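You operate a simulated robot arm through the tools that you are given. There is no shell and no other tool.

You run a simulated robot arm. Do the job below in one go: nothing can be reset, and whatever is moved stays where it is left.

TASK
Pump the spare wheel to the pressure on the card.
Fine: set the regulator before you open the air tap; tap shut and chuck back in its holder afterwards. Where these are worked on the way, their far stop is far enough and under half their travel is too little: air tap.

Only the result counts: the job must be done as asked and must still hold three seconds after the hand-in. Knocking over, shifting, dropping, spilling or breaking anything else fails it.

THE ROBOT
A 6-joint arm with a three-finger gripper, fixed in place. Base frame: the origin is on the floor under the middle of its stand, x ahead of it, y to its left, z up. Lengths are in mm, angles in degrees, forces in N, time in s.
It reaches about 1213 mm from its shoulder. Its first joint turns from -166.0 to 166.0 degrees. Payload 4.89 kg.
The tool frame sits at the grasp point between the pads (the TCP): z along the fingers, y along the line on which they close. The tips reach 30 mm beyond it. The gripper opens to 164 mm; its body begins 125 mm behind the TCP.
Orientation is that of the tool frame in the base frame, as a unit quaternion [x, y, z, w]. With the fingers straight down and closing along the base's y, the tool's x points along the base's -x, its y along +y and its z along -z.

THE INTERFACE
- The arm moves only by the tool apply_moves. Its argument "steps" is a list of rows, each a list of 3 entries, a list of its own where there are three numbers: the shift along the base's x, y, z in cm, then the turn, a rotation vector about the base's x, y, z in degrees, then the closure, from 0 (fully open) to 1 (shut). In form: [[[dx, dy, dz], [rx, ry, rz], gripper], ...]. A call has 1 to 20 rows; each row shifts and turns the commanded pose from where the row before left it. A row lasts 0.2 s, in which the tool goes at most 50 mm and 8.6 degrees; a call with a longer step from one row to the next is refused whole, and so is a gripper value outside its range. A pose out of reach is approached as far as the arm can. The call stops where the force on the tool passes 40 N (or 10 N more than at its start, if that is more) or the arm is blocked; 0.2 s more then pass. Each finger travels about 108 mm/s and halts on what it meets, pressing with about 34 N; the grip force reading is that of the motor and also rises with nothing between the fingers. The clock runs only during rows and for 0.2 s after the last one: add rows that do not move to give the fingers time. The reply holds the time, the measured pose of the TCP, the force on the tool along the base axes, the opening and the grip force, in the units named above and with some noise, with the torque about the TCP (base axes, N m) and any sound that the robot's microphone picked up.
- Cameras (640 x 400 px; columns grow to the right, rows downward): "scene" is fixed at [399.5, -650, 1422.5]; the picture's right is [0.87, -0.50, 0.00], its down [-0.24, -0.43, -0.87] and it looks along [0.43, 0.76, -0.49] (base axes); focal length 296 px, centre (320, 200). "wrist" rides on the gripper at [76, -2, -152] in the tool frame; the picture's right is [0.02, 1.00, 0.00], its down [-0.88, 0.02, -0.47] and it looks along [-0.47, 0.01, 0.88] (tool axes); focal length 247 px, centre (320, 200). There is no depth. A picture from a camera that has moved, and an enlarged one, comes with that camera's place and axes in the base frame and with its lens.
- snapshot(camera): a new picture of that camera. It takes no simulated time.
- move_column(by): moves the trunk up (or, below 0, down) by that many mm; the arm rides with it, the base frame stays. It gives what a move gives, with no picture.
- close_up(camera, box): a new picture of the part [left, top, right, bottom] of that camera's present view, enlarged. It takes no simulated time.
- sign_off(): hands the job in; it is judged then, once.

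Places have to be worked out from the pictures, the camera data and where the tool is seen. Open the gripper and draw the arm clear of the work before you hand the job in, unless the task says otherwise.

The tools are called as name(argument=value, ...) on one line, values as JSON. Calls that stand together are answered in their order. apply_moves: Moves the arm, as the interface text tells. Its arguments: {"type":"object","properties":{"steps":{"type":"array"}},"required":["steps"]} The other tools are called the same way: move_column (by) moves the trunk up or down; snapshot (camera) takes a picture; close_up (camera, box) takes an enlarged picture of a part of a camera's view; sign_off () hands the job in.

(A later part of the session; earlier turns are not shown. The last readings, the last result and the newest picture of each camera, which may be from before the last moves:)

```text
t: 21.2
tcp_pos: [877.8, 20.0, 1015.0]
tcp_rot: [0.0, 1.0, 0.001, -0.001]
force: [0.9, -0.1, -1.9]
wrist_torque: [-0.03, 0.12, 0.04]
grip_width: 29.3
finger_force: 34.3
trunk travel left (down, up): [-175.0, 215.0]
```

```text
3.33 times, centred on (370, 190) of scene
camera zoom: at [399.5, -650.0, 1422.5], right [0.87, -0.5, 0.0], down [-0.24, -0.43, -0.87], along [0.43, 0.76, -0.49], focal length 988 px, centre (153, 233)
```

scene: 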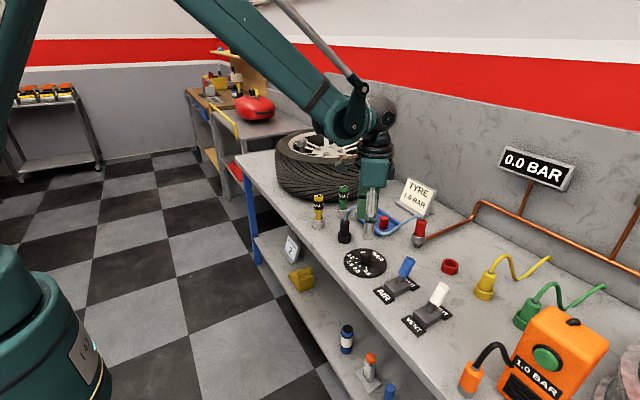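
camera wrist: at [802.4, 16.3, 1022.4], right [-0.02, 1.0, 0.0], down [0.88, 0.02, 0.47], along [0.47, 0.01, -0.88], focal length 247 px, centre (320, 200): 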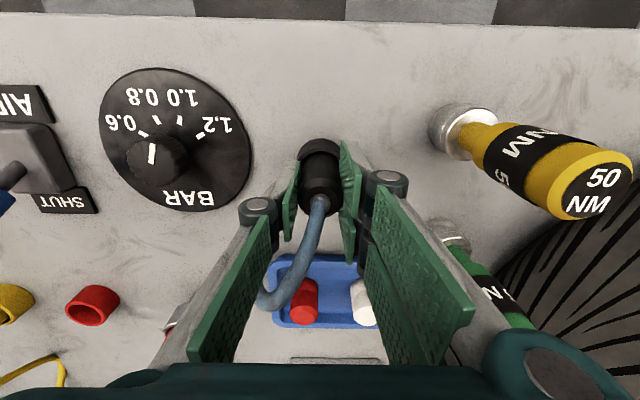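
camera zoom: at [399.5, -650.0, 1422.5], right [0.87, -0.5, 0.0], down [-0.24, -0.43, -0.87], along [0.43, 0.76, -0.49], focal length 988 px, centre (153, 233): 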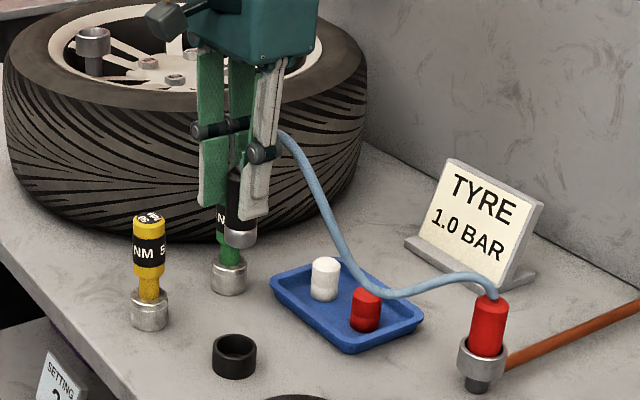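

The chuck came out cleanly, and the holder now shows as an empty cup centred at about (877.6, 18.3). I'll carry the chuck high over to a point above the valve at (940, 448).

apply_moves(steps=[[[0, 0, 4], [0, 0, 0], 0.9], [[0, 0.88, 4], [0, 0, 0], 0.9], [[0.1, 2, 4], [0, 0, 0], 0.9], [[0.6, 4.0, 1.5], [0, 0, 0], 0.9], [[0.6, 4.0, 0], [0, 0, 0], 0.9], [[0.6, 4.0, 0], [0, 0, 0], 0.9], [[0.6, 4.0, 0], [0, 0, 0], 0.9], [[0.6, 4.0, 0], [0, 0, 0], 0.9], [[0.6, 4.0, 0], [0, 0, 0], 0.9], [[0.6, 4.0, 0], [0, 0, 0], 0.9], [[0.6, 4.0, 0], [0, 0, 0], 0.9], [[0.6, 4.0, 0], [0, 0, 0], 0.9], [[0.6, 4.0, 0], [0, 0, 0], 0.9], [[0, 0, 0], [0, 0, 0], 0.9]])

snapshot(camera="wrist")

close_up(camera="wrist", box=[240, 75, 400, 200])

snapshot(camera="scene")

close_up(camera="scene", box=[270, 80, 390, 180])

```text
t: 24.2
tcp_pos: [938.5, 450.5, 1150.7]
tcp_rot: [-0.001, 1.0, 0.001, 0.0]
force: [-0.3, 0.4, -0.9]
wrist_torque: [-0.13, -0.03, 0.0]
grip_width: 29.4
finger_force: 34.1
trunk travel left (down, up): [-175.0, 215.0]
```

```text
taken
camera wrist: at [863.0, 446.2, 1302.2], right [-0.02, 1.0, 0.0], down [0.88, 0.02, 0.47], along [0.47, 0.01, -0.88], focal length 247 px, centre (320, 200)
```

wrist: 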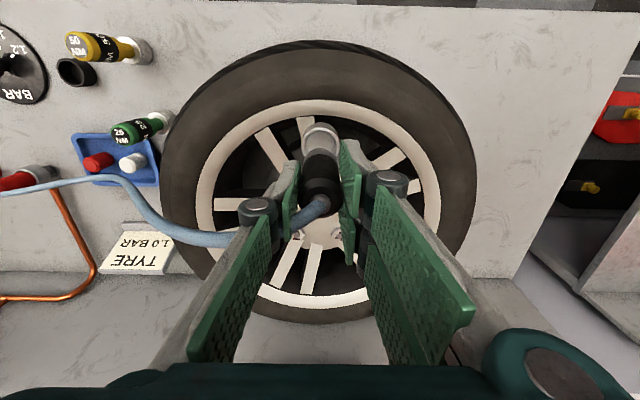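

```text
3.20 times, centred on (320, 138) of wrist
camera zoom: at [863.0, 446.2, 1302.2], right [-0.02, 1.0, 0.0], down [0.88, 0.02, 0.47], along [0.47, 0.01, -0.88], focal length 790 px, centre (320, 400)
```

zoom: 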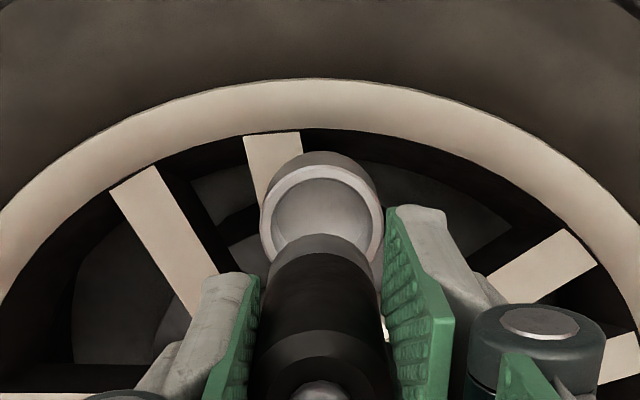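

```text
taken
```

scene: 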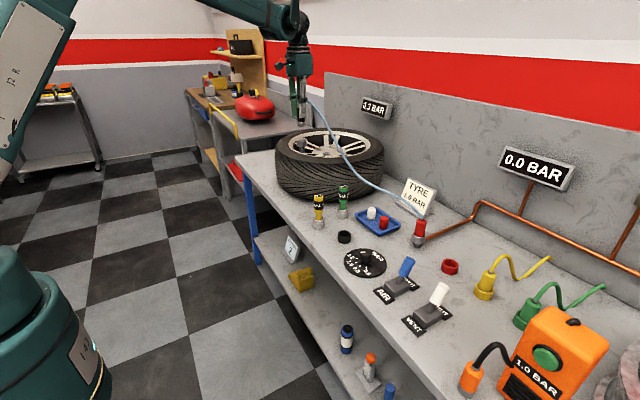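

```text
4.00 times, centred on (330, 130) of scene
camera zoom: at [399.5, -650.0, 1422.5], right [0.87, -0.5, 0.0], down [-0.24, -0.43, -0.87], along [0.43, 0.76, -0.49], focal length 1186 px, centre (280, 480)
```

zoom: 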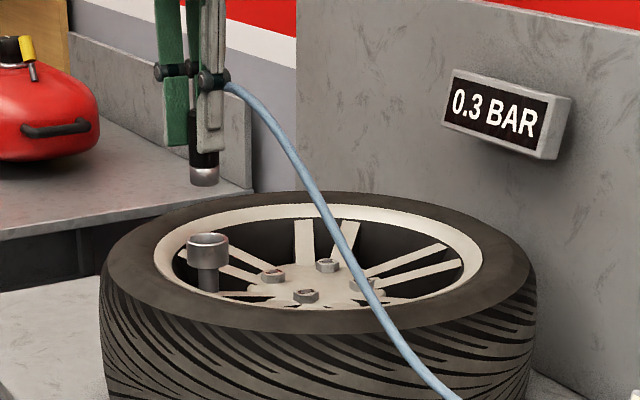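

I'll take finer close-ups to measure the remaining offset between chuck and cup before lowering.

close_up(camera="wrist", box=[285, 115, 355, 215])

close_up(camera="scene", box=[290, 100, 350, 160])

```text
4.00 times, centred on (320, 165) of wrist
camera zoom: at [863.0, 446.2, 1302.2], right [-0.02, 1.0, 0.0], down [0.88, 0.02, 0.47], along [0.47, 0.01, -0.88], focal length 988 px, centre (320, 340)
```

zoom: 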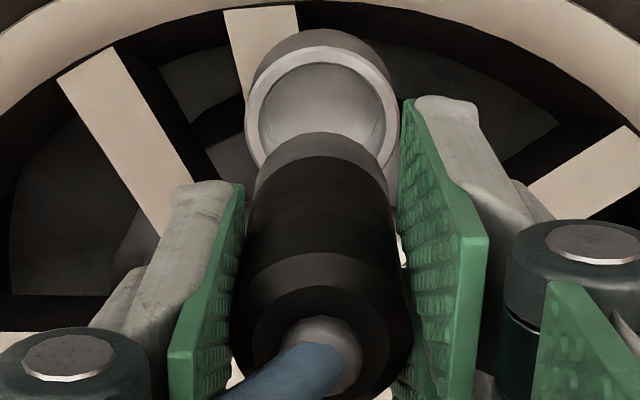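

```text
6.67 times, centred on (320, 130) of scene
camera zoom: at [399.5, -650.0, 1422.5], right [0.87, -0.5, 0.0], down [-0.24, -0.43, -0.87], along [0.43, 0.76, -0.49], focal length 1976 px, centre (320, 667)
```

zoom: 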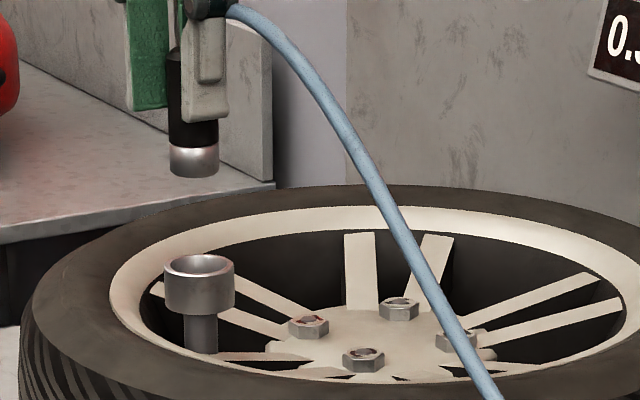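

Both views put the chuck within about 1.5 mm of the cup axis. I'll nudge 0.5 mm in x, lower to just above the rim and check from the scene camera.

apply_moves(steps=[[[0.05, 0, -2], [0, 0, 0], 0.9], [[0, 0, -2], [0, 0, 0], 0.9], [[0, 0, -1], [0, 0, 0], 0.9], [[0, 0, 0], [0, 0, 0], 0.9]])

close_up(camera="scene", box=[285, 105, 345, 165])

close_up(camera="wrist", box=[270, 115, 370, 215])

```text
t: 25.2
tcp_pos: [939.5, 449.3, 1102.5]
tcp_rot: [0.0, 1.0, 0.001, 0.0]
force: [0.1, 0.7, -1.6]
wrist_torque: [-0.01, 0.07, -0.02]
grip_width: 29.3
finger_force: 34.5
trunk travel left (down, up): [-175.0, 215.0]
```

```text
6.67 times, centred on (315, 135) of scene
camera zoom: at [399.5, -650.0, 1422.5], right [0.87, -0.5, 0.0], down [-0.24, -0.43, -0.87], along [0.43, 0.76, -0.49], focal length 1976 px, centre (353, 633)
```

zoom: 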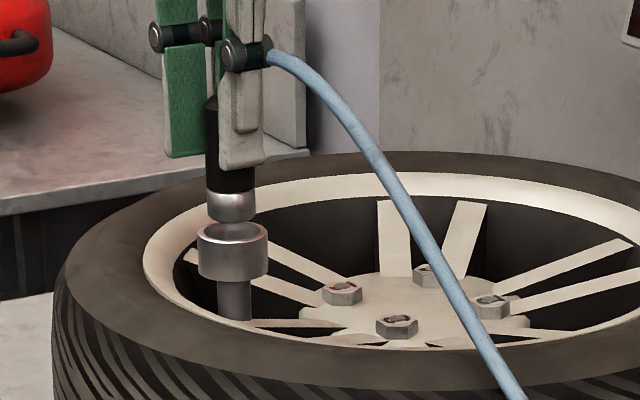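

```text
4.00 times, centred on (320, 165) of wrist
camera zoom: at [863.8, 445.8, 1252.6], right [-0.02, 1.0, 0.0], down [0.88, 0.02, 0.47], along [0.47, 0.01, -0.88], focal length 988 px, centre (320, 340)
```

zoom: 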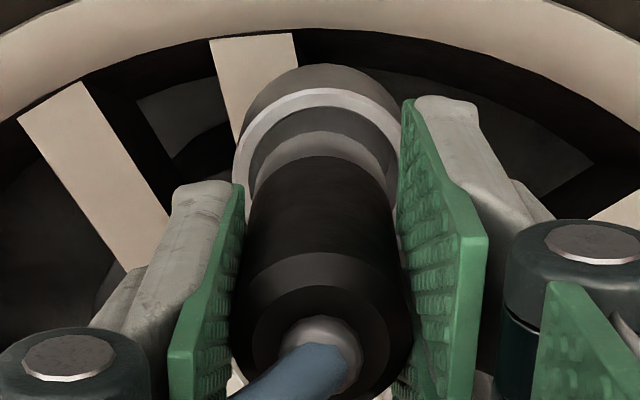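

The chuck sits directly over the cup in both views. I'll lower it in gently, watching the force.

apply_moves(steps=[[[0, 0, -0.8], [0, 0, 0], 0.9], [[0, 0, -0.8], [0, 0, 0], 0.9], [[0, 0, -0.8], [0, 0, 0], 0.9], [[0, 0, 0], [0, 0, 0], 0.9]])

close_up(camera="scene", box=[285, 105, 345, 165])

```text
t: 26.2
tcp_pos: [939.3, 448.2, 1077.5]
tcp_rot: [0.0, 1.0, 0.001, 0.0]
force: [0.3, 0.0, -0.6]
wrist_torque: [-0.01, 0.03, 0.03]
grip_width: 29.5
finger_force: 34.5
trunk travel left (down, up): [-175.0, 215.0]
```

```text
6.67 times, centred on (315, 135) of scene
camera zoom: at [399.5, -650.0, 1422.5], right [0.87, -0.5, 0.0], down [-0.24, -0.43, -0.87], along [0.43, 0.76, -0.49], focal length 1976 px, centre (353, 633)
```

zoom: 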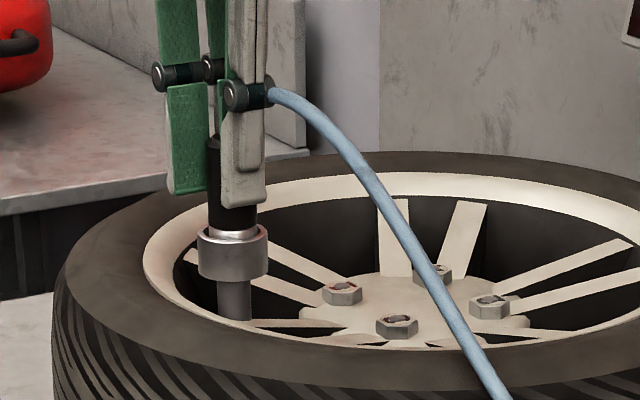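

The tip is inside the cup with no contact force yet. I'll continue down in smaller steps until it seats.

apply_moves(steps=[[[0, 0, -0.4], [0, 0, 0], 0.9], [[0, 0, -0.4], [0, 0, 0], 0.9], [[0, 0, 0], [0, 0, 0], 0.9]])

close_up(camera="scene", box=[285, 105, 345, 165])

```text
t: 27.0
tcp_pos: [938.8, 449.6, 1069.2]
tcp_rot: [0.0, 1.0, 0.001, 0.0]
force: [0.9, -0.4, 4.0]
wrist_torque: [-0.03, -0.03, -0.01]
grip_width: 29.3
finger_force: 34.1
trunk travel left (down, up): [-175.0, 215.0]
```

```text
6.67 times, centred on (315, 135) of scene
camera zoom: at [399.5, -650.0, 1422.5], right [0.87, -0.5, 0.0], down [-0.24, -0.43, -0.87], along [0.43, 0.76, -0.49], focal length 1976 px, centre (353, 633)
```

zoom: 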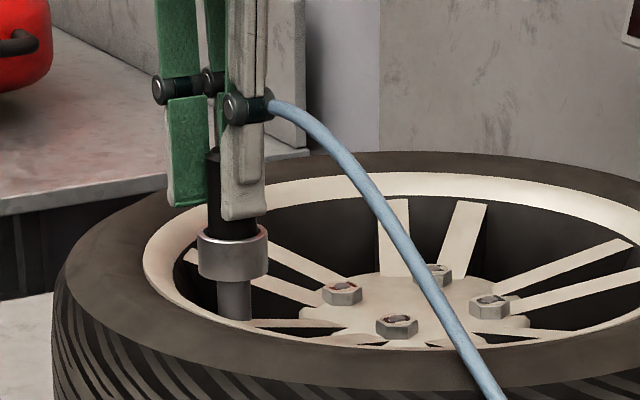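

A 4 N upward force shows first contact. I'll press about 2 mm further to seat it firmly and listen for a sound.

apply_moves(steps=[[[0, 0, -0.1], [0, 0, 0], 0.9], [[0, 0, -0.1], [0, 0, 0], 0.9], [[0, 0, 0], [0, 0, 0], 0.9]])

close_up(camera="scene", box=[285, 105, 345, 165])

```text
t: 27.8
tcp_pos: [939.0, 448.5, 1069.5]
tcp_rot: [0.0, 1.0, 0.001, 0.0]
force: [9.8, 6.9, 34.2]
wrist_torque: [0.18, -0.58, 0.01]
grip_width: 29.4
finger_force: 33.5
trunk travel left (down, up): [-175.0, 215.0]
```

```text
6.67 times, centred on (315, 135) of scene
camera zoom: at [399.5, -650.0, 1422.5], right [0.87, -0.5, 0.0], down [-0.24, -0.43, -0.87], along [0.43, 0.76, -0.49], focal length 1976 px, centre (353, 633)
```

zoom: 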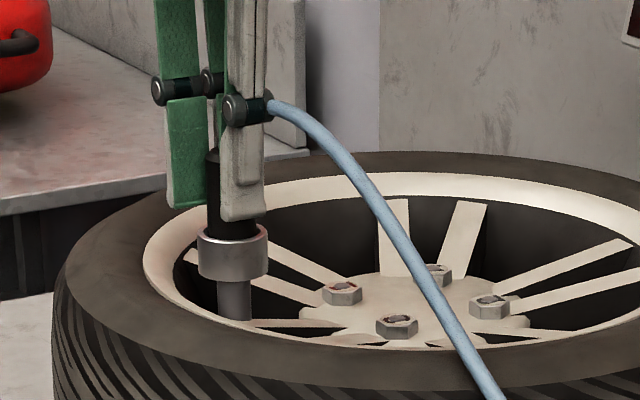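

It has bottomed out firmly at 34 N. I'll ease off the push, open the fingers and check that the chuck stays seated before lifting away.

apply_moves(steps=[[[0, 0, 0.2], [0, 0, 0], 0.9], [[0, 0, 0], [0, 0, 0], 0.7], [[0, 0, 0], [0, 0, 0], 0.5], [[0, 0, 0], [0, 0, 0], 0.45], [[0, 0, 0], [0, 0, 0], 0.45]])

close_up(camera="scene", box=[285, 105, 345, 165])

snapshot(camera="wrist")

```text
t: 29.0
tcp_pos: [938.9, 448.4, 1069.5]
tcp_rot: [0.0, 1.0, 0.0, 0.0]
force: [0.8, -0.7, -0.9]
wrist_torque: [0.0, -0.02, 0.01]
grip_width: 90.0
finger_force: 0.1
trunk travel left (down, up): [-175.0, 215.0]
```

```text
6.67 times, centred on (315, 135) of scene
camera zoom: at [399.5, -650.0, 1422.5], right [0.87, -0.5, 0.0], down [-0.24, -0.43, -0.87], along [0.43, 0.76, -0.49], focal length 1976 px, centre (353, 633)
```

zoom: 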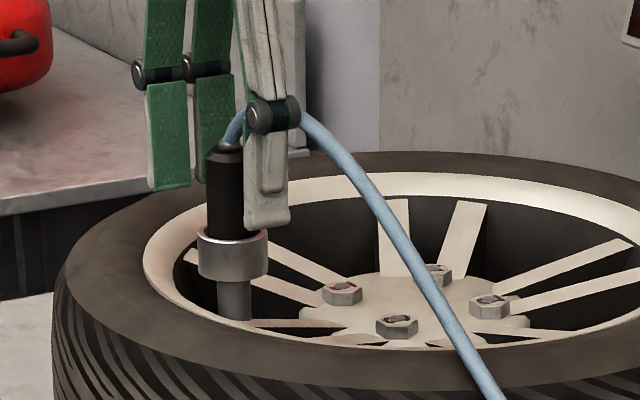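

```text
taken
camera wrist: at [864.0, 445.1, 1220.7], right [-0.02, 1.0, 0.0], down [0.88, 0.02, 0.47], along [0.47, 0.01, -0.88], focal length 247 px, centre (320, 200)
```

wrist: 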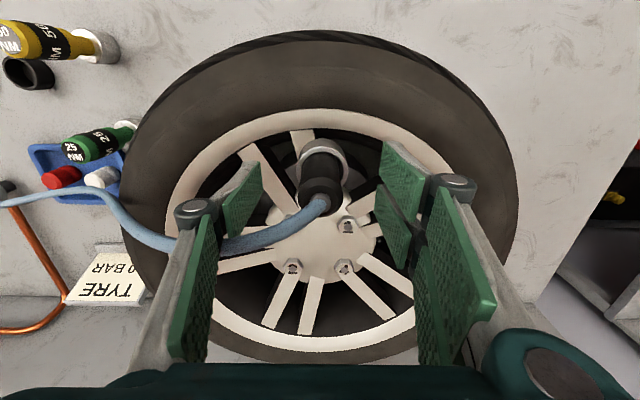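

The chuck stands upright in the valve cup on its own. I'll lift clear above the hose and move to the AIR tap, turning the tool −90° so the fingers can straddle the lever along x.

apply_moves(steps=[[[0, 0, 2], [0, 0, 0], 0.45], [[0, 0, 4], [0, 0, 0], 0.45], [[0, 0, 4], [0, 0, 0], 0.45], [[0, 0, 4], [0, 0, 0], 0.45], [[-0.22, -4.57, 0], [0, 0, -6], 0.45], [[-0.22, -4.57, 0], [0, 0, -6], 0.45], [[-0.22, -4.57, 0], [0, 0, -6], 0.45], [[-0.22, -4.57, 0], [0, 0, -6], 0.45], [[-0.22, -4.57, 0], [0, 0, -6], 0.45], [[-0.22, -4.57, 0], [0, 0, -6], 0.45], [[-0.22, -4.57, 0], [0, 0, -6], 0.45], [[-0.22, -4.57, 0], [0, 0, -6], 0.45], [[-0.22, -4.57, 0], [0, 0, -6], 0.45], [[-0.22, -4.57, -1], [0, 0, -6], 0.45], [[-0.22, -4.57, -1], [0, 0, -6], 0.45], [[-0.22, -4.57, -1], [0, 0, -6], 0.45], [[-0.22, -4.57, -1], [0, 0, -6], 0.45], [[-0.22, -4.57, -1], [0, 0, -6], 0.45], [[-0.22, -4.57, -1], [0, 0, -6], 0.45]])

snapshot(camera="wrist")

snapshot(camera="scene")

```text
t: 33.0
tcp_pos: [905.4, -234.6, 1149.4]
tcp_rot: [0.707, 0.707, 0.0, 0.0]
force: [-0.4, 1.9, 0.2]
wrist_torque: [-0.28, 0.03, -0.01]
grip_width: 90.1
finger_force: 0.1
trunk travel left (down, up): [-175.0, 215.0]
```

```text
taken
camera wrist: at [904.8, -159.7, 1300.3], right [1.0, 0.02, 0.0], down [0.02, -0.88, 0.47], along [0.01, -0.47, -0.88], focal length 247 px, centre (320, 200)
```

wrist: 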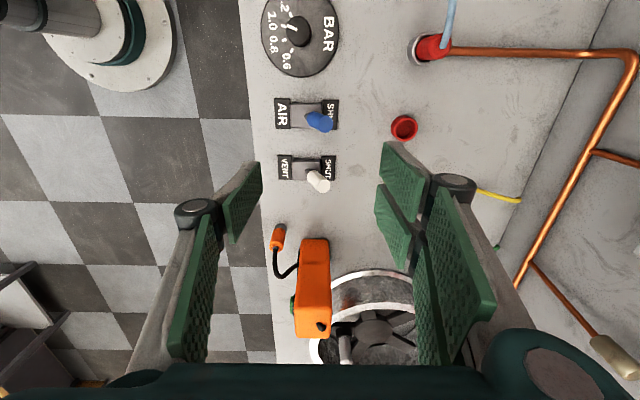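

```text
taken
```

scene: 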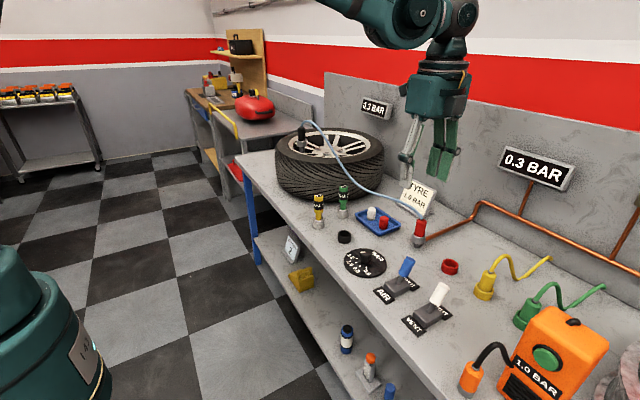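

The line display now reads 0.3 bar as well, so the chuck is connected to the wheel. I'll zoom in on the AIR lever to plan the push.

close_up(camera="wrist", box=[260, 85, 360, 150])

close_up(camera="scene", box=[370, 245, 450, 305])

close_up(camera="scene", box=[270, 110, 350, 170])

```text
6.15 times, centred on (310, 118) of wrist
camera zoom: at [904.8, -159.7, 1300.3], right [1.0, 0.02, 0.0], down [0.02, -0.88, 0.47], along [0.01, -0.47, -0.88], focal length 1520 px, centre (382, 708)
```

zoom: 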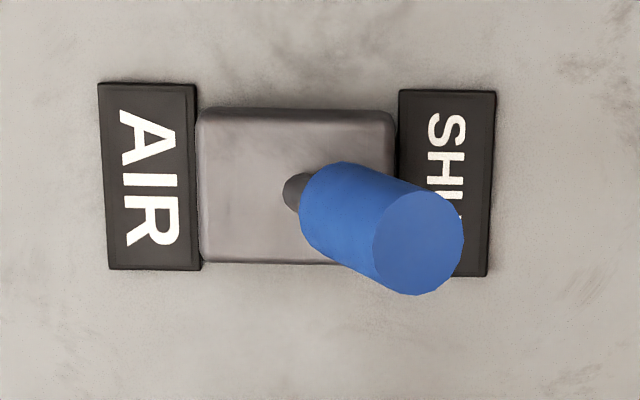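

```text
6.67 times, centred on (410, 275) of scene
camera zoom: at [399.5, -650.0, 1422.5], right [0.87, -0.5, 0.0], down [-0.24, -0.43, -0.87], along [0.43, 0.76, -0.49], focal length 1976 px, centre (-280, -300)
```

zoom: 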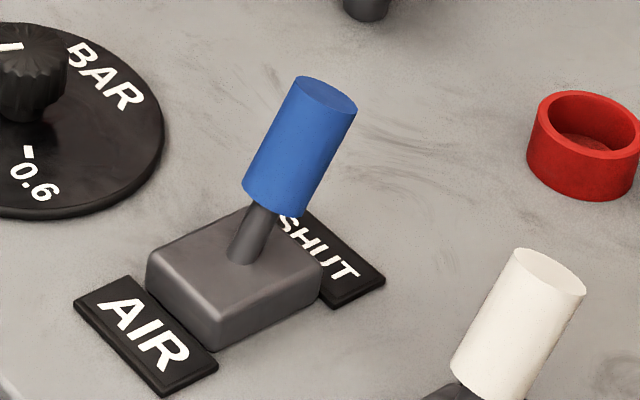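

```text
6.67 times, centred on (310, 140) of scene
camera zoom: at [399.5, -650.0, 1422.5], right [0.87, -0.5, 0.0], down [-0.24, -0.43, -0.87], along [0.43, 0.76, -0.49], focal length 1976 px, centre (387, 600)
```

zoom: 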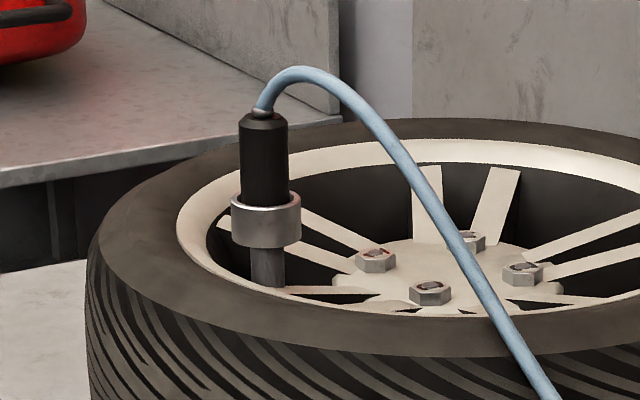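

The lever stick leaves the box at about (881, −238, 825), and the 24 mm cap leans toward SHUT (+x) with its top near (916, −239, 893). I'll lower the fingers straddling the cap with about 66 mm opening.

apply_moves(steps=[[[-0.33, -0.23, -4], [0, 0, 0], 0.5], [[0, 0, -4], [0, 0, 0], 0.6], [[0, 0, -4], [0, 0, 0], 0.6], [[0, 0, -4], [0, 0, 0], 0.6], [[0, 0, -4], [0, 0, 0], 0.6]])

snapshot(camera="wrist")

close_up(camera="scene", box=[350, 190, 490, 310])

```text
t: 34.2
tcp_pos: [902.5, -239.1, 950.4]
tcp_rot: [0.707, 0.707, 0.0, 0.001]
force: [-0.6, 0.9, 0.5]
wrist_torque: [-0.03, -0.15, 0.0]
grip_width: 65.6
finger_force: 0.0
trunk travel left (down, up): [-175.0, 215.0]
```

```text
taken
camera wrist: at [901.9, -163.9, 1100.1], right [1.0, 0.02, 0.0], down [0.02, -0.88, 0.47], along [0.01, -0.47, -0.88], focal length 247 px, centre (320, 200)
```

wrist: 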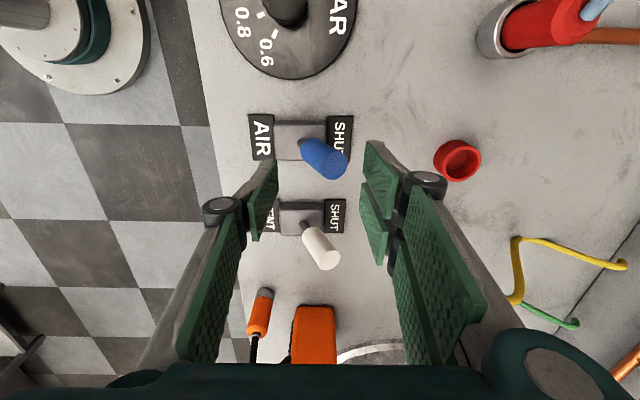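

```text
3.33 times, centred on (420, 250) of scene
camera zoom: at [399.5, -650.0, 1422.5], right [0.87, -0.5, 0.0], down [-0.24, -0.43, -0.87], along [0.43, 0.76, -0.49], focal length 988 px, centre (-13, 33)
```

zoom: 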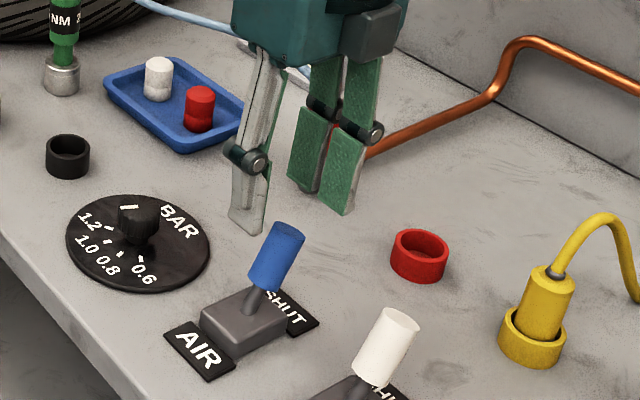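

The cap is centred between the fingers in y, with clearance on both sides in x. I'll go down the last 73 mm.

apply_moves(steps=[[[0, 0, -2.5], [0, 0, 0], 0.6], [[0, 0, -2.5], [0, 0, 0], 0.6], [[0, 0, -2.3], [0, 0, 0], 0.6], [[0, 0, 0], [0, 0, 0], 0.6]])

snapshot(camera="wrist")

close_up(camera="scene", box=[350, 190, 490, 310])

```text
t: 35.2
tcp_pos: [902.6, -238.8, 875.9]
tcp_rot: [0.707, 0.707, 0.001, 0.001]
force: [0.5, -0.5, -0.1]
wrist_torque: [0.02, -0.01, -0.02]
grip_width: 65.7
finger_force: 0.1
trunk travel left (down, up): [-175.0, 215.0]
```

```text
taken
camera wrist: at [902.0, -164.2, 1027.1], right [1.0, 0.02, 0.0], down [0.02, -0.88, 0.47], along [0.01, -0.47, -0.88], focal length 247 px, centre (320, 200)
```

wrist: 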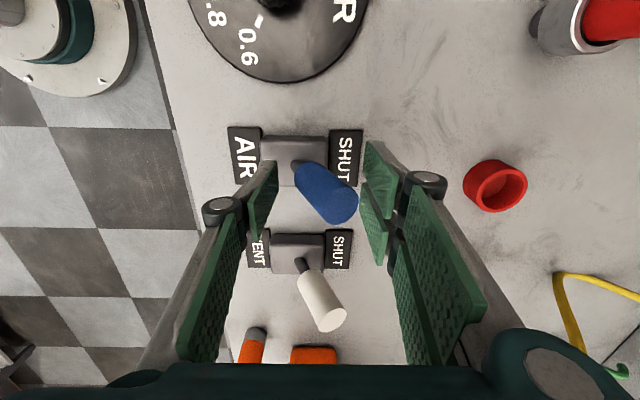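

```text
3.33 times, centred on (420, 250) of scene
camera zoom: at [399.5, -650.0, 1422.5], right [0.87, -0.5, 0.0], down [-0.24, -0.43, -0.87], along [0.43, 0.76, -0.49], focal length 988 px, centre (-13, 33)
```

zoom: 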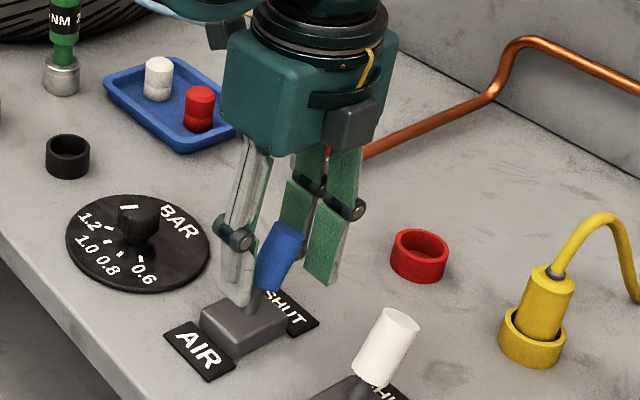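

Now I'll push the AIR lever toward −x (open) in small rows, watching the force and the display.

apply_moves(steps=[[[-0.8, 0, 0], [0, 0, 0], 0.6], [[-0.8, 0, 0], [0, 0, 0], 0.6], [[-0.8, 0, 0], [0, 0, 0], 0.6], [[-0.8, 0, 0], [0, 0, 0], 0.6]])

snapshot(camera="wrist")

snapshot(camera="scene")

close_up(camera="scene", box=[350, 190, 490, 310])

```text
t: 36.2
tcp_pos: [871.3, -239.1, 875.5]
tcp_rot: [0.707, 0.708, 0.001, 0.001]
force: [-0.1, -0.1, -0.3]
wrist_torque: [0.01, 0.01, -0.02]
grip_width: 65.8
finger_force: 0.0
trunk travel left (down, up): [-175.0, 215.0]
```

```text
taken
camera wrist: at [870.2, -164.3, 1027.2], right [1.0, 0.02, 0.0], down [0.02, -0.88, 0.47], along [0.01, -0.47, -0.88], focal length 247 px, centre (320, 200)
```

wrist: 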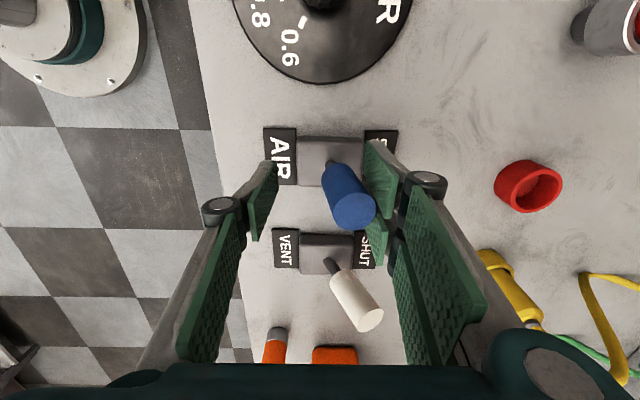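

```text
taken
```

scene: 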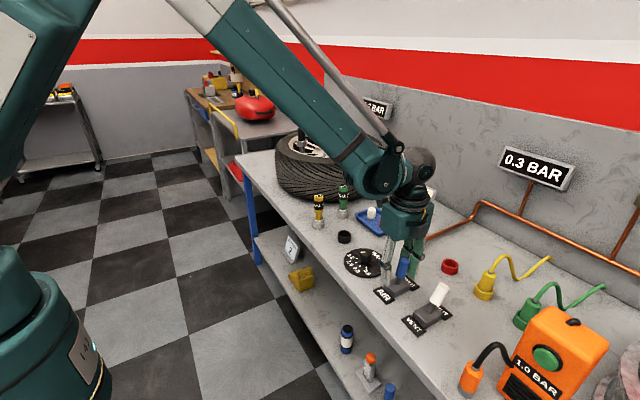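

```text
3.33 times, centred on (420, 250) of scene
camera zoom: at [399.5, -650.0, 1422.5], right [0.87, -0.5, 0.0], down [-0.24, -0.43, -0.87], along [0.43, 0.76, -0.49], focal length 988 px, centre (-13, 33)
```

zoom: 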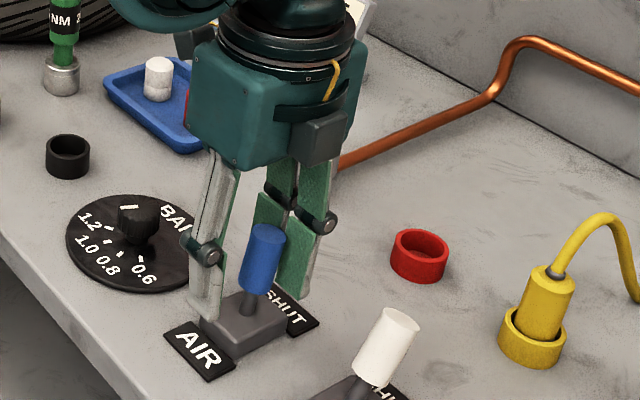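

The lever follows with almost no force and is now about upright. I'll keep pushing toward the open stop.

apply_moves(steps=[[[-0.7, 0, 0], [0, 0, 0], 0.6], [[-0.7, 0, 0], [0, 0, 0], 0.6], [[-0.6, 0, 0], [0, 0, 0], 0.6], [[-0.5, 0, 0], [0, 0, 0], 0.6]])

snapshot(camera="wrist")

snapshot(camera="scene")

close_up(camera="scene", box=[350, 190, 490, 310])

```text
t: 37.2
tcp_pos: [847.1, -238.4, 876.9]
tcp_rot: [0.708, 0.707, 0.001, 0.001]
force: [0.7, -0.1, 0.6]
wrist_torque: [-0.06, -0.01, -0.01]
grip_width: 65.7
finger_force: 0.2
trunk travel left (down, up): [-175.0, 215.0]
```

```text
taken
camera wrist: at [845.4, -163.8, 1027.1], right [1.0, 0.02, 0.0], down [0.02, -0.88, 0.47], along [0.01, -0.47, -0.88], focal length 247 px, centre (320, 200)
```

wrist: 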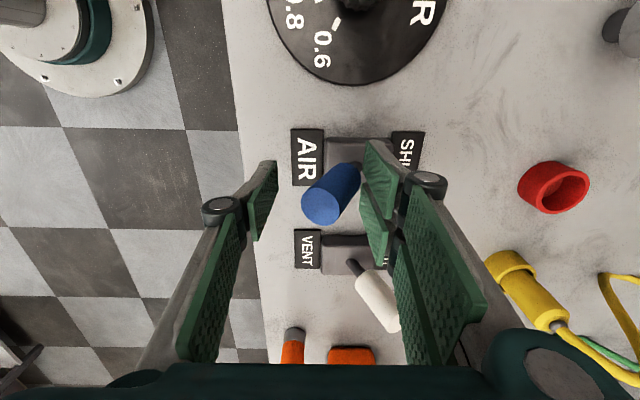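

```text
taken
```

scene: 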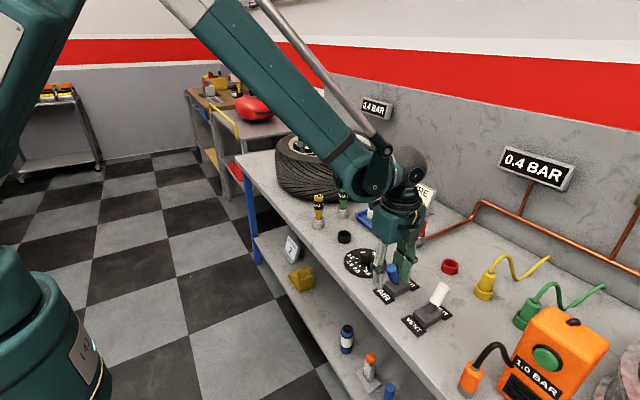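

```text
3.33 times, centred on (420, 250) of scene
camera zoom: at [399.5, -650.0, 1422.5], right [0.87, -0.5, 0.0], down [-0.24, -0.43, -0.87], along [0.43, 0.76, -0.49], focal length 988 px, centre (-13, 33)
```

zoom: 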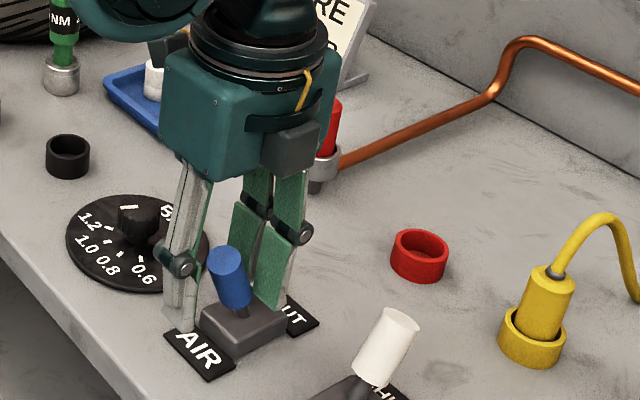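

The lever is over to the open side, about −26° and mirroring the shut position, and both displays have risen to 0.4 bar. I'll hold still and watch the pressure climb.

apply_moves(steps=[[[0, 0, 0], [0, 0, 0], 0.6], [[0, 0, 0], [0, 0, 0], 0.6], [[0, 0, 0], [0, 0, 0], 0.6], [[0, 0, 0], [0, 0, 0], 0.6], [[0, 0, 0], [0, 0, 0], 0.6]])

close_up(camera="scene", box=[340, 80, 600, 220])

```text
t: 38.4
tcp_pos: [848.6, -238.7, 876.0]
tcp_rot: [0.707, 0.707, 0.001, 0.0]
force: [1.1, 0.4, 0.4]
wrist_torque: [0.01, -0.01, -0.02]
grip_width: 65.8
finger_force: 0.0
trunk travel left (down, up): [-175.0, 215.0]
```

```text
2.46 times, centred on (470, 150) of scene
camera zoom: at [399.5, -650.0, 1422.5], right [0.87, -0.5, 0.0], down [-0.24, -0.43, -0.87], along [0.43, 0.76, -0.49], focal length 730 px, centre (-49, 323)
```

zoom: 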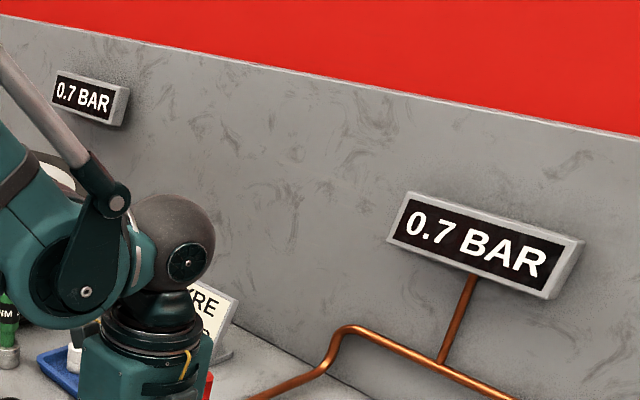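

Both displays read 0.7 bar, rising about 0.25 bar/s. I'll wait a little more and check again.

apply_moves(steps=[[[0, 0, 0], [0, 0, 0], 0.6], [[0, 0, 0], [0, 0, 0], 0.6], [[0, 0, 0], [0, 0, 0], 0.6], [[0, 0, 0], [0, 0, 0], 0.6]])

close_up(camera="scene", box=[340, 80, 600, 220])

```text
t: 39.4
tcp_pos: [847.5, -239.2, 876.1]
tcp_rot: [0.708, 0.707, 0.001, 0.001]
force: [-0.3, -0.2, -0.3]
wrist_torque: [0.03, 0.02, 0.0]
grip_width: 65.5
finger_force: 0.0
trunk travel left (down, up): [-175.0, 215.0]
```

```text
2.46 times, centred on (470, 150) of scene
camera zoom: at [399.5, -650.0, 1422.5], right [0.87, -0.5, 0.0], down [-0.24, -0.43, -0.87], along [0.43, 0.76, -0.49], focal length 730 px, centre (-49, 323)
```

zoom: 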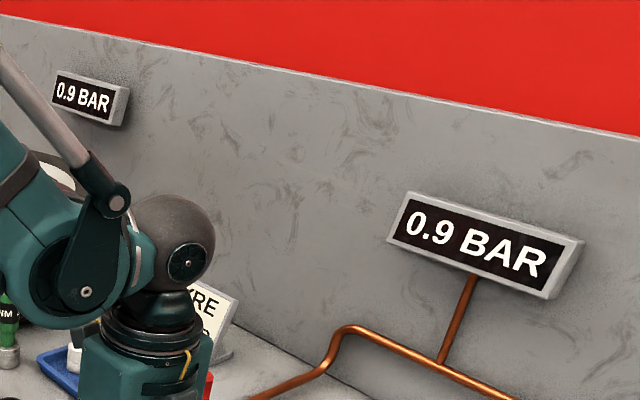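

It reads 0.9 bar now. I'll wait another half second.

apply_moves(steps=[[[0, 0, 0], [0, 0, 0], 0.6], [[0, 0, 0], [0, 0, 0], 0.6]])

close_up(camera="scene", box=[340, 80, 600, 220])

```text
t: 40.0
tcp_pos: [846.3, -238.7, 876.0]
tcp_rot: [0.707, 0.707, 0.0, 0.001]
force: [-0.7, 0.4, 0.4]
wrist_torque: [-0.02, -0.01, -0.01]
grip_width: 65.7
finger_force: 0.1
trunk travel left (down, up): [-175.0, 215.0]
```

```text
2.46 times, centred on (470, 150) of scene
camera zoom: at [399.5, -650.0, 1422.5], right [0.87, -0.5, 0.0], down [-0.24, -0.43, -0.87], along [0.43, 0.76, -0.49], focal length 730 px, centre (-49, 323)
```

zoom: 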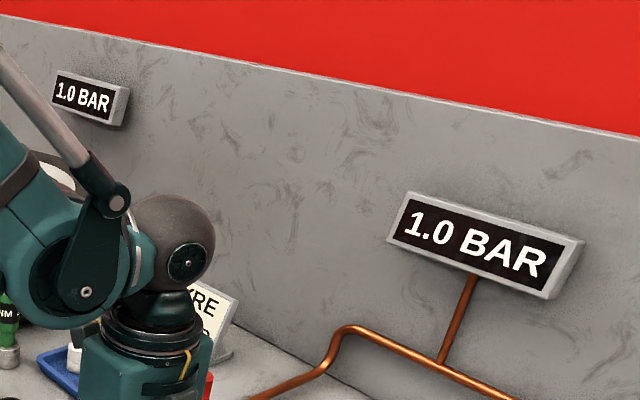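

Both displays read 1.0 bar. I'll wait a bit longer to confirm the regulator holds it there and it doesn't climb.

apply_moves(steps=[[[0, 0, 0], [0, 0, 0], 0.6], [[0, 0, 0], [0, 0, 0], 0.6]])

close_up(camera="scene", box=[340, 80, 600, 220])

close_up(camera="wrist", box=[240, 120, 420, 260])

```text
t: 40.6
tcp_pos: [846.5, -239.3, 875.5]
tcp_rot: [0.707, 0.707, 0.0, 0.0]
force: [-0.1, 0.0, -0.1]
wrist_torque: [0.0, -0.02, -0.02]
grip_width: 65.6
finger_force: 0.0
trunk travel left (down, up): [-175.0, 215.0]
```

```text
2.46 times, centred on (470, 150) of scene
camera zoom: at [399.5, -650.0, 1422.5], right [0.87, -0.5, 0.0], down [-0.24, -0.43, -0.87], along [0.43, 0.76, -0.49], focal length 730 px, centre (-49, 323)
```

zoom: 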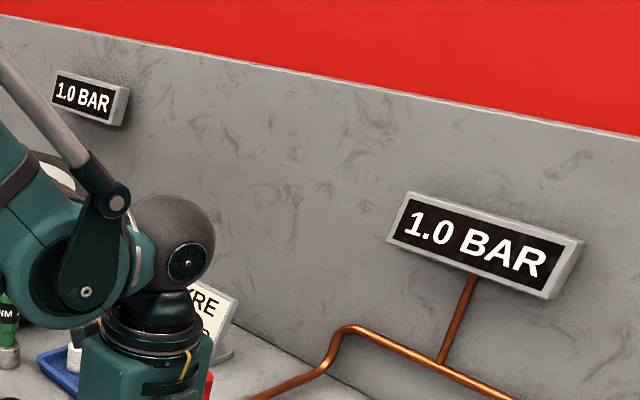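

```text
2.86 times, centred on (330, 190) of wrist
camera zoom: at [845.6, -163.8, 1027.2], right [1.0, 0.02, 0.0], down [0.02, -0.88, 0.47], along [0.01, -0.47, -0.88], focal length 706 px, centre (291, 229)
```

zoom: 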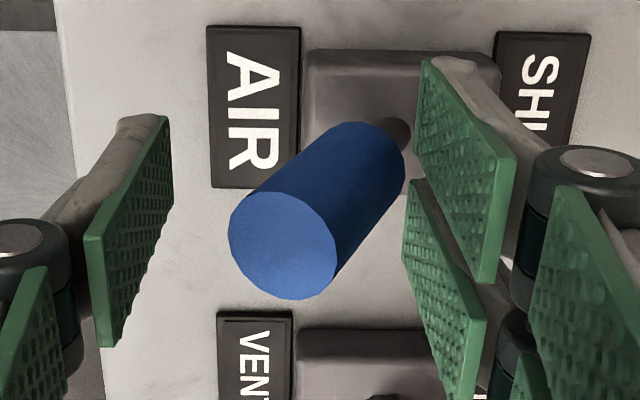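

It's holding at 1.0 bar, so the regulator is capping it. One more second lets it settle fully before I shut the tap.

apply_moves(steps=[[[0, 0, 0], [0, 0, 0], 0.6], [[0, 0, 0], [0, 0, 0], 0.6], [[0, 0, 0], [0, 0, 0], 0.6], [[0, 0, 0], [0, 0, 0], 0.6], [[0, 0, 0], [0, 0, 0], 0.6]])

close_up(camera="scene", box=[340, 80, 600, 220])

```text
t: 41.8
tcp_pos: [845.9, -238.4, 875.9]
tcp_rot: [0.707, 0.707, 0.0, 0.0]
force: [0.2, 0.3, -0.5]
wrist_torque: [0.01, -0.02, -0.03]
grip_width: 65.5
finger_force: 0.0
trunk travel left (down, up): [-175.0, 215.0]
```

```text
2.46 times, centred on (470, 150) of scene
camera zoom: at [399.5, -650.0, 1422.5], right [0.87, -0.5, 0.0], down [-0.24, -0.43, -0.87], along [0.43, 0.76, -0.49], focal length 730 px, centre (-49, 323)
```

zoom: 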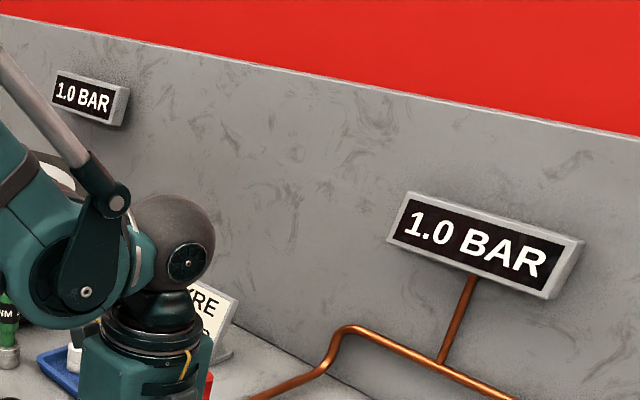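

Pressure is stable at 1.0 bar on both displays. Now I'll push the lever back toward +x to SHUT with the other finger.

apply_moves(steps=[[[0.8, 0, 0], [0, 0, 0], 0.6], [[0.8, 0, 0], [0, 0, 0], 0.6], [[0.8, 0, 0], [0, 0, 0], 0.6], [[0.8, 0, 0], [0, 0, 0], 0.6], [[0.8, 0, 0], [0, 0, 0], 0.6], [[0.8, 0, 0], [0, 0, 0], 0.6], [[0.6, 0, 0], [0, 0, 0], 0.6], [[0.4, 0, 0], [0, 0, 0], 0.6]])

close_up(camera="wrist", box=[240, 120, 420, 260])

snapshot(camera="scene")

close_up(camera="scene", box=[350, 190, 490, 310])

```text
t: 43.6
tcp_pos: [904.1, -239.3, 876.8]
tcp_rot: [0.707, 0.707, 0.001, 0.0]
force: [-3.4, 0.2, 1.5]
wrist_torque: [-0.02, 0.14, -0.01]
grip_width: 66.8
finger_force: 1.5
trunk travel left (down, up): [-175.0, 215.0]
```

```text
2.86 times, centred on (330, 190) of wrist
camera zoom: at [903.2, -164.3, 1027.8], right [1.0, 0.02, 0.0], down [0.02, -0.88, 0.47], along [0.01, -0.47, -0.88], focal length 706 px, centre (291, 229)
```

zoom: 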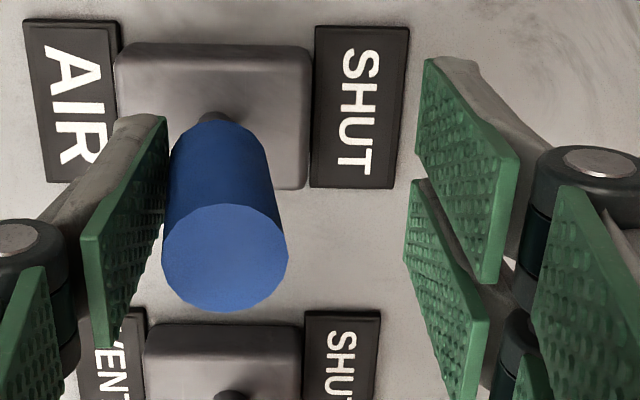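

```text
taken
```

scene: 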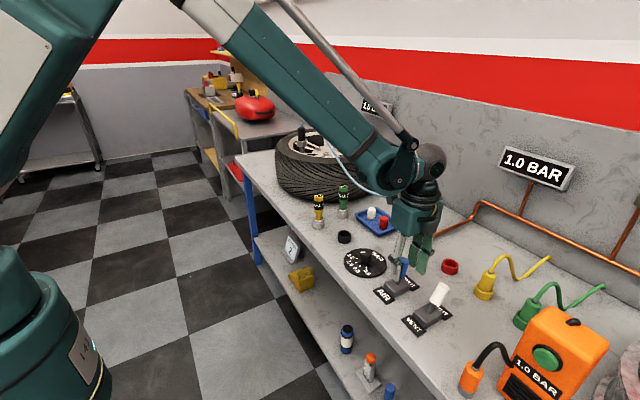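

```text
3.33 times, centred on (420, 250) of scene
camera zoom: at [399.5, -650.0, 1422.5], right [0.87, -0.5, 0.0], down [-0.24, -0.43, -0.87], along [0.43, 0.76, -0.49], focal length 988 px, centre (-13, 33)
```

zoom: 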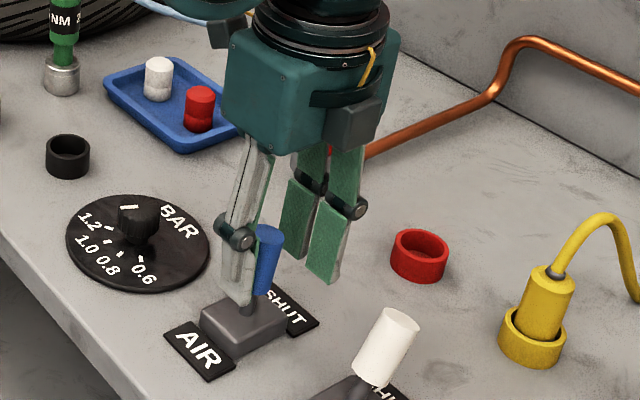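

The lever is just past upright, at about +8°. I'll keep pushing in small steps toward the SHUT stop.

apply_moves(steps=[[[0.3, 0, 0], [0, 0, 0], 0.6], [[0.3, 0, 0], [0, 0, 0], 0.6], [[0.3, 0, 0], [0, 0, 0], 0.6], [[0, 0, 0], [0, 0, 0], 0.6]])

close_up(camera="wrist", box=[240, 120, 420, 260])

close_up(camera="scene", box=[350, 190, 490, 310])

```text
t: 44.6
tcp_pos: [911.8, -239.4, 876.2]
tcp_rot: [0.707, 0.707, 0.0, 0.0]
force: [0.3, -0.3, 0.5]
wrist_torque: [0.0, 0.01, 0.02]
grip_width: 65.5
finger_force: 0.0
trunk travel left (down, up): [-175.0, 215.0]
```

```text
2.86 times, centred on (330, 190) of wrist
camera zoom: at [912.4, -164.4, 1027.6], right [1.0, 0.02, 0.0], down [0.02, -0.88, 0.47], along [0.01, -0.47, -0.88], focal length 706 px, centre (291, 229)
```

zoom: 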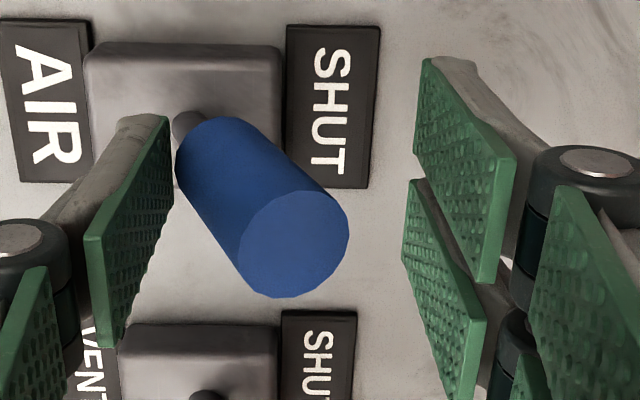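

```text
3.33 times, centred on (420, 250) of scene
camera zoom: at [399.5, -650.0, 1422.5], right [0.87, -0.5, 0.0], down [-0.24, -0.43, -0.87], along [0.43, 0.76, -0.49], focal length 988 px, centre (-13, 33)
```

zoom: 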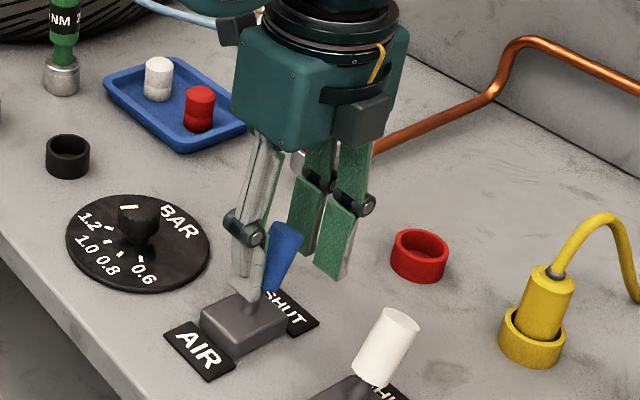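

The lever has swung over to the SHUT side, with its top back at about x 914 against 916 originally. I'll nudge a few millimetres further to be sure it's on its stop.

apply_moves(steps=[[[0.2, 0, 0], [0, 0, 0], 0.6], [[0.2, 0, 0], [0, 0, 0], 0.6], [[0, 0, 0], [0, 0, 0], 0.6]])

close_up(camera="wrist", box=[240, 120, 420, 260])

snapshot(camera="scene")

```text
t: 45.4
tcp_pos: [915.7, -239.6, 875.9]
tcp_rot: [0.707, 0.707, 0.001, 0.0]
force: [-10.3, -0.8, -3.2]
wrist_torque: [0.03, 0.17, 0.0]
grip_width: 69.8
finger_force: 5.1
trunk travel left (down, up): [-175.0, 215.0]
```

```text
2.86 times, centred on (330, 190) of wrist
camera zoom: at [915.8, -164.4, 1027.6], right [1.0, 0.02, 0.0], down [0.02, -0.88, 0.47], along [0.01, -0.47, -0.88], focal length 706 px, centre (291, 229)
```

zoom: 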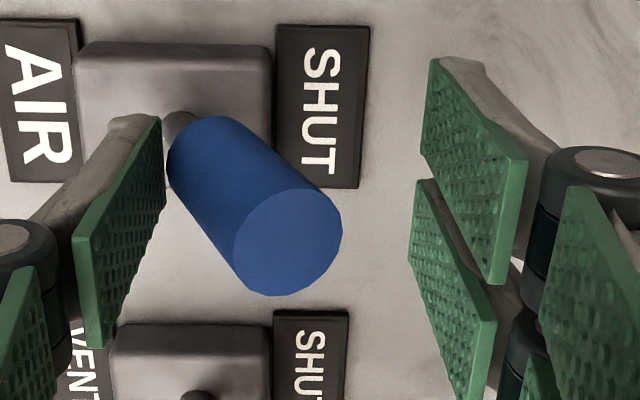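

```text
taken
```

scene: 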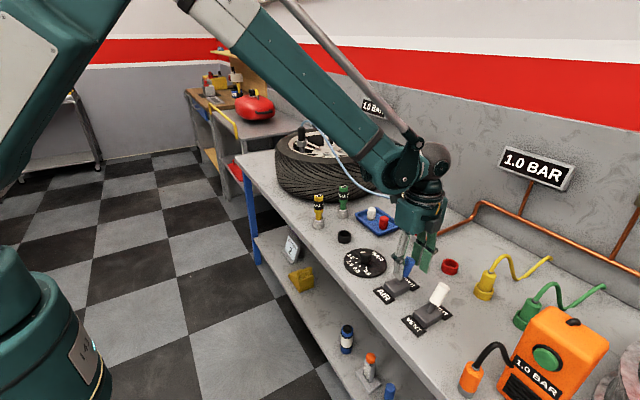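

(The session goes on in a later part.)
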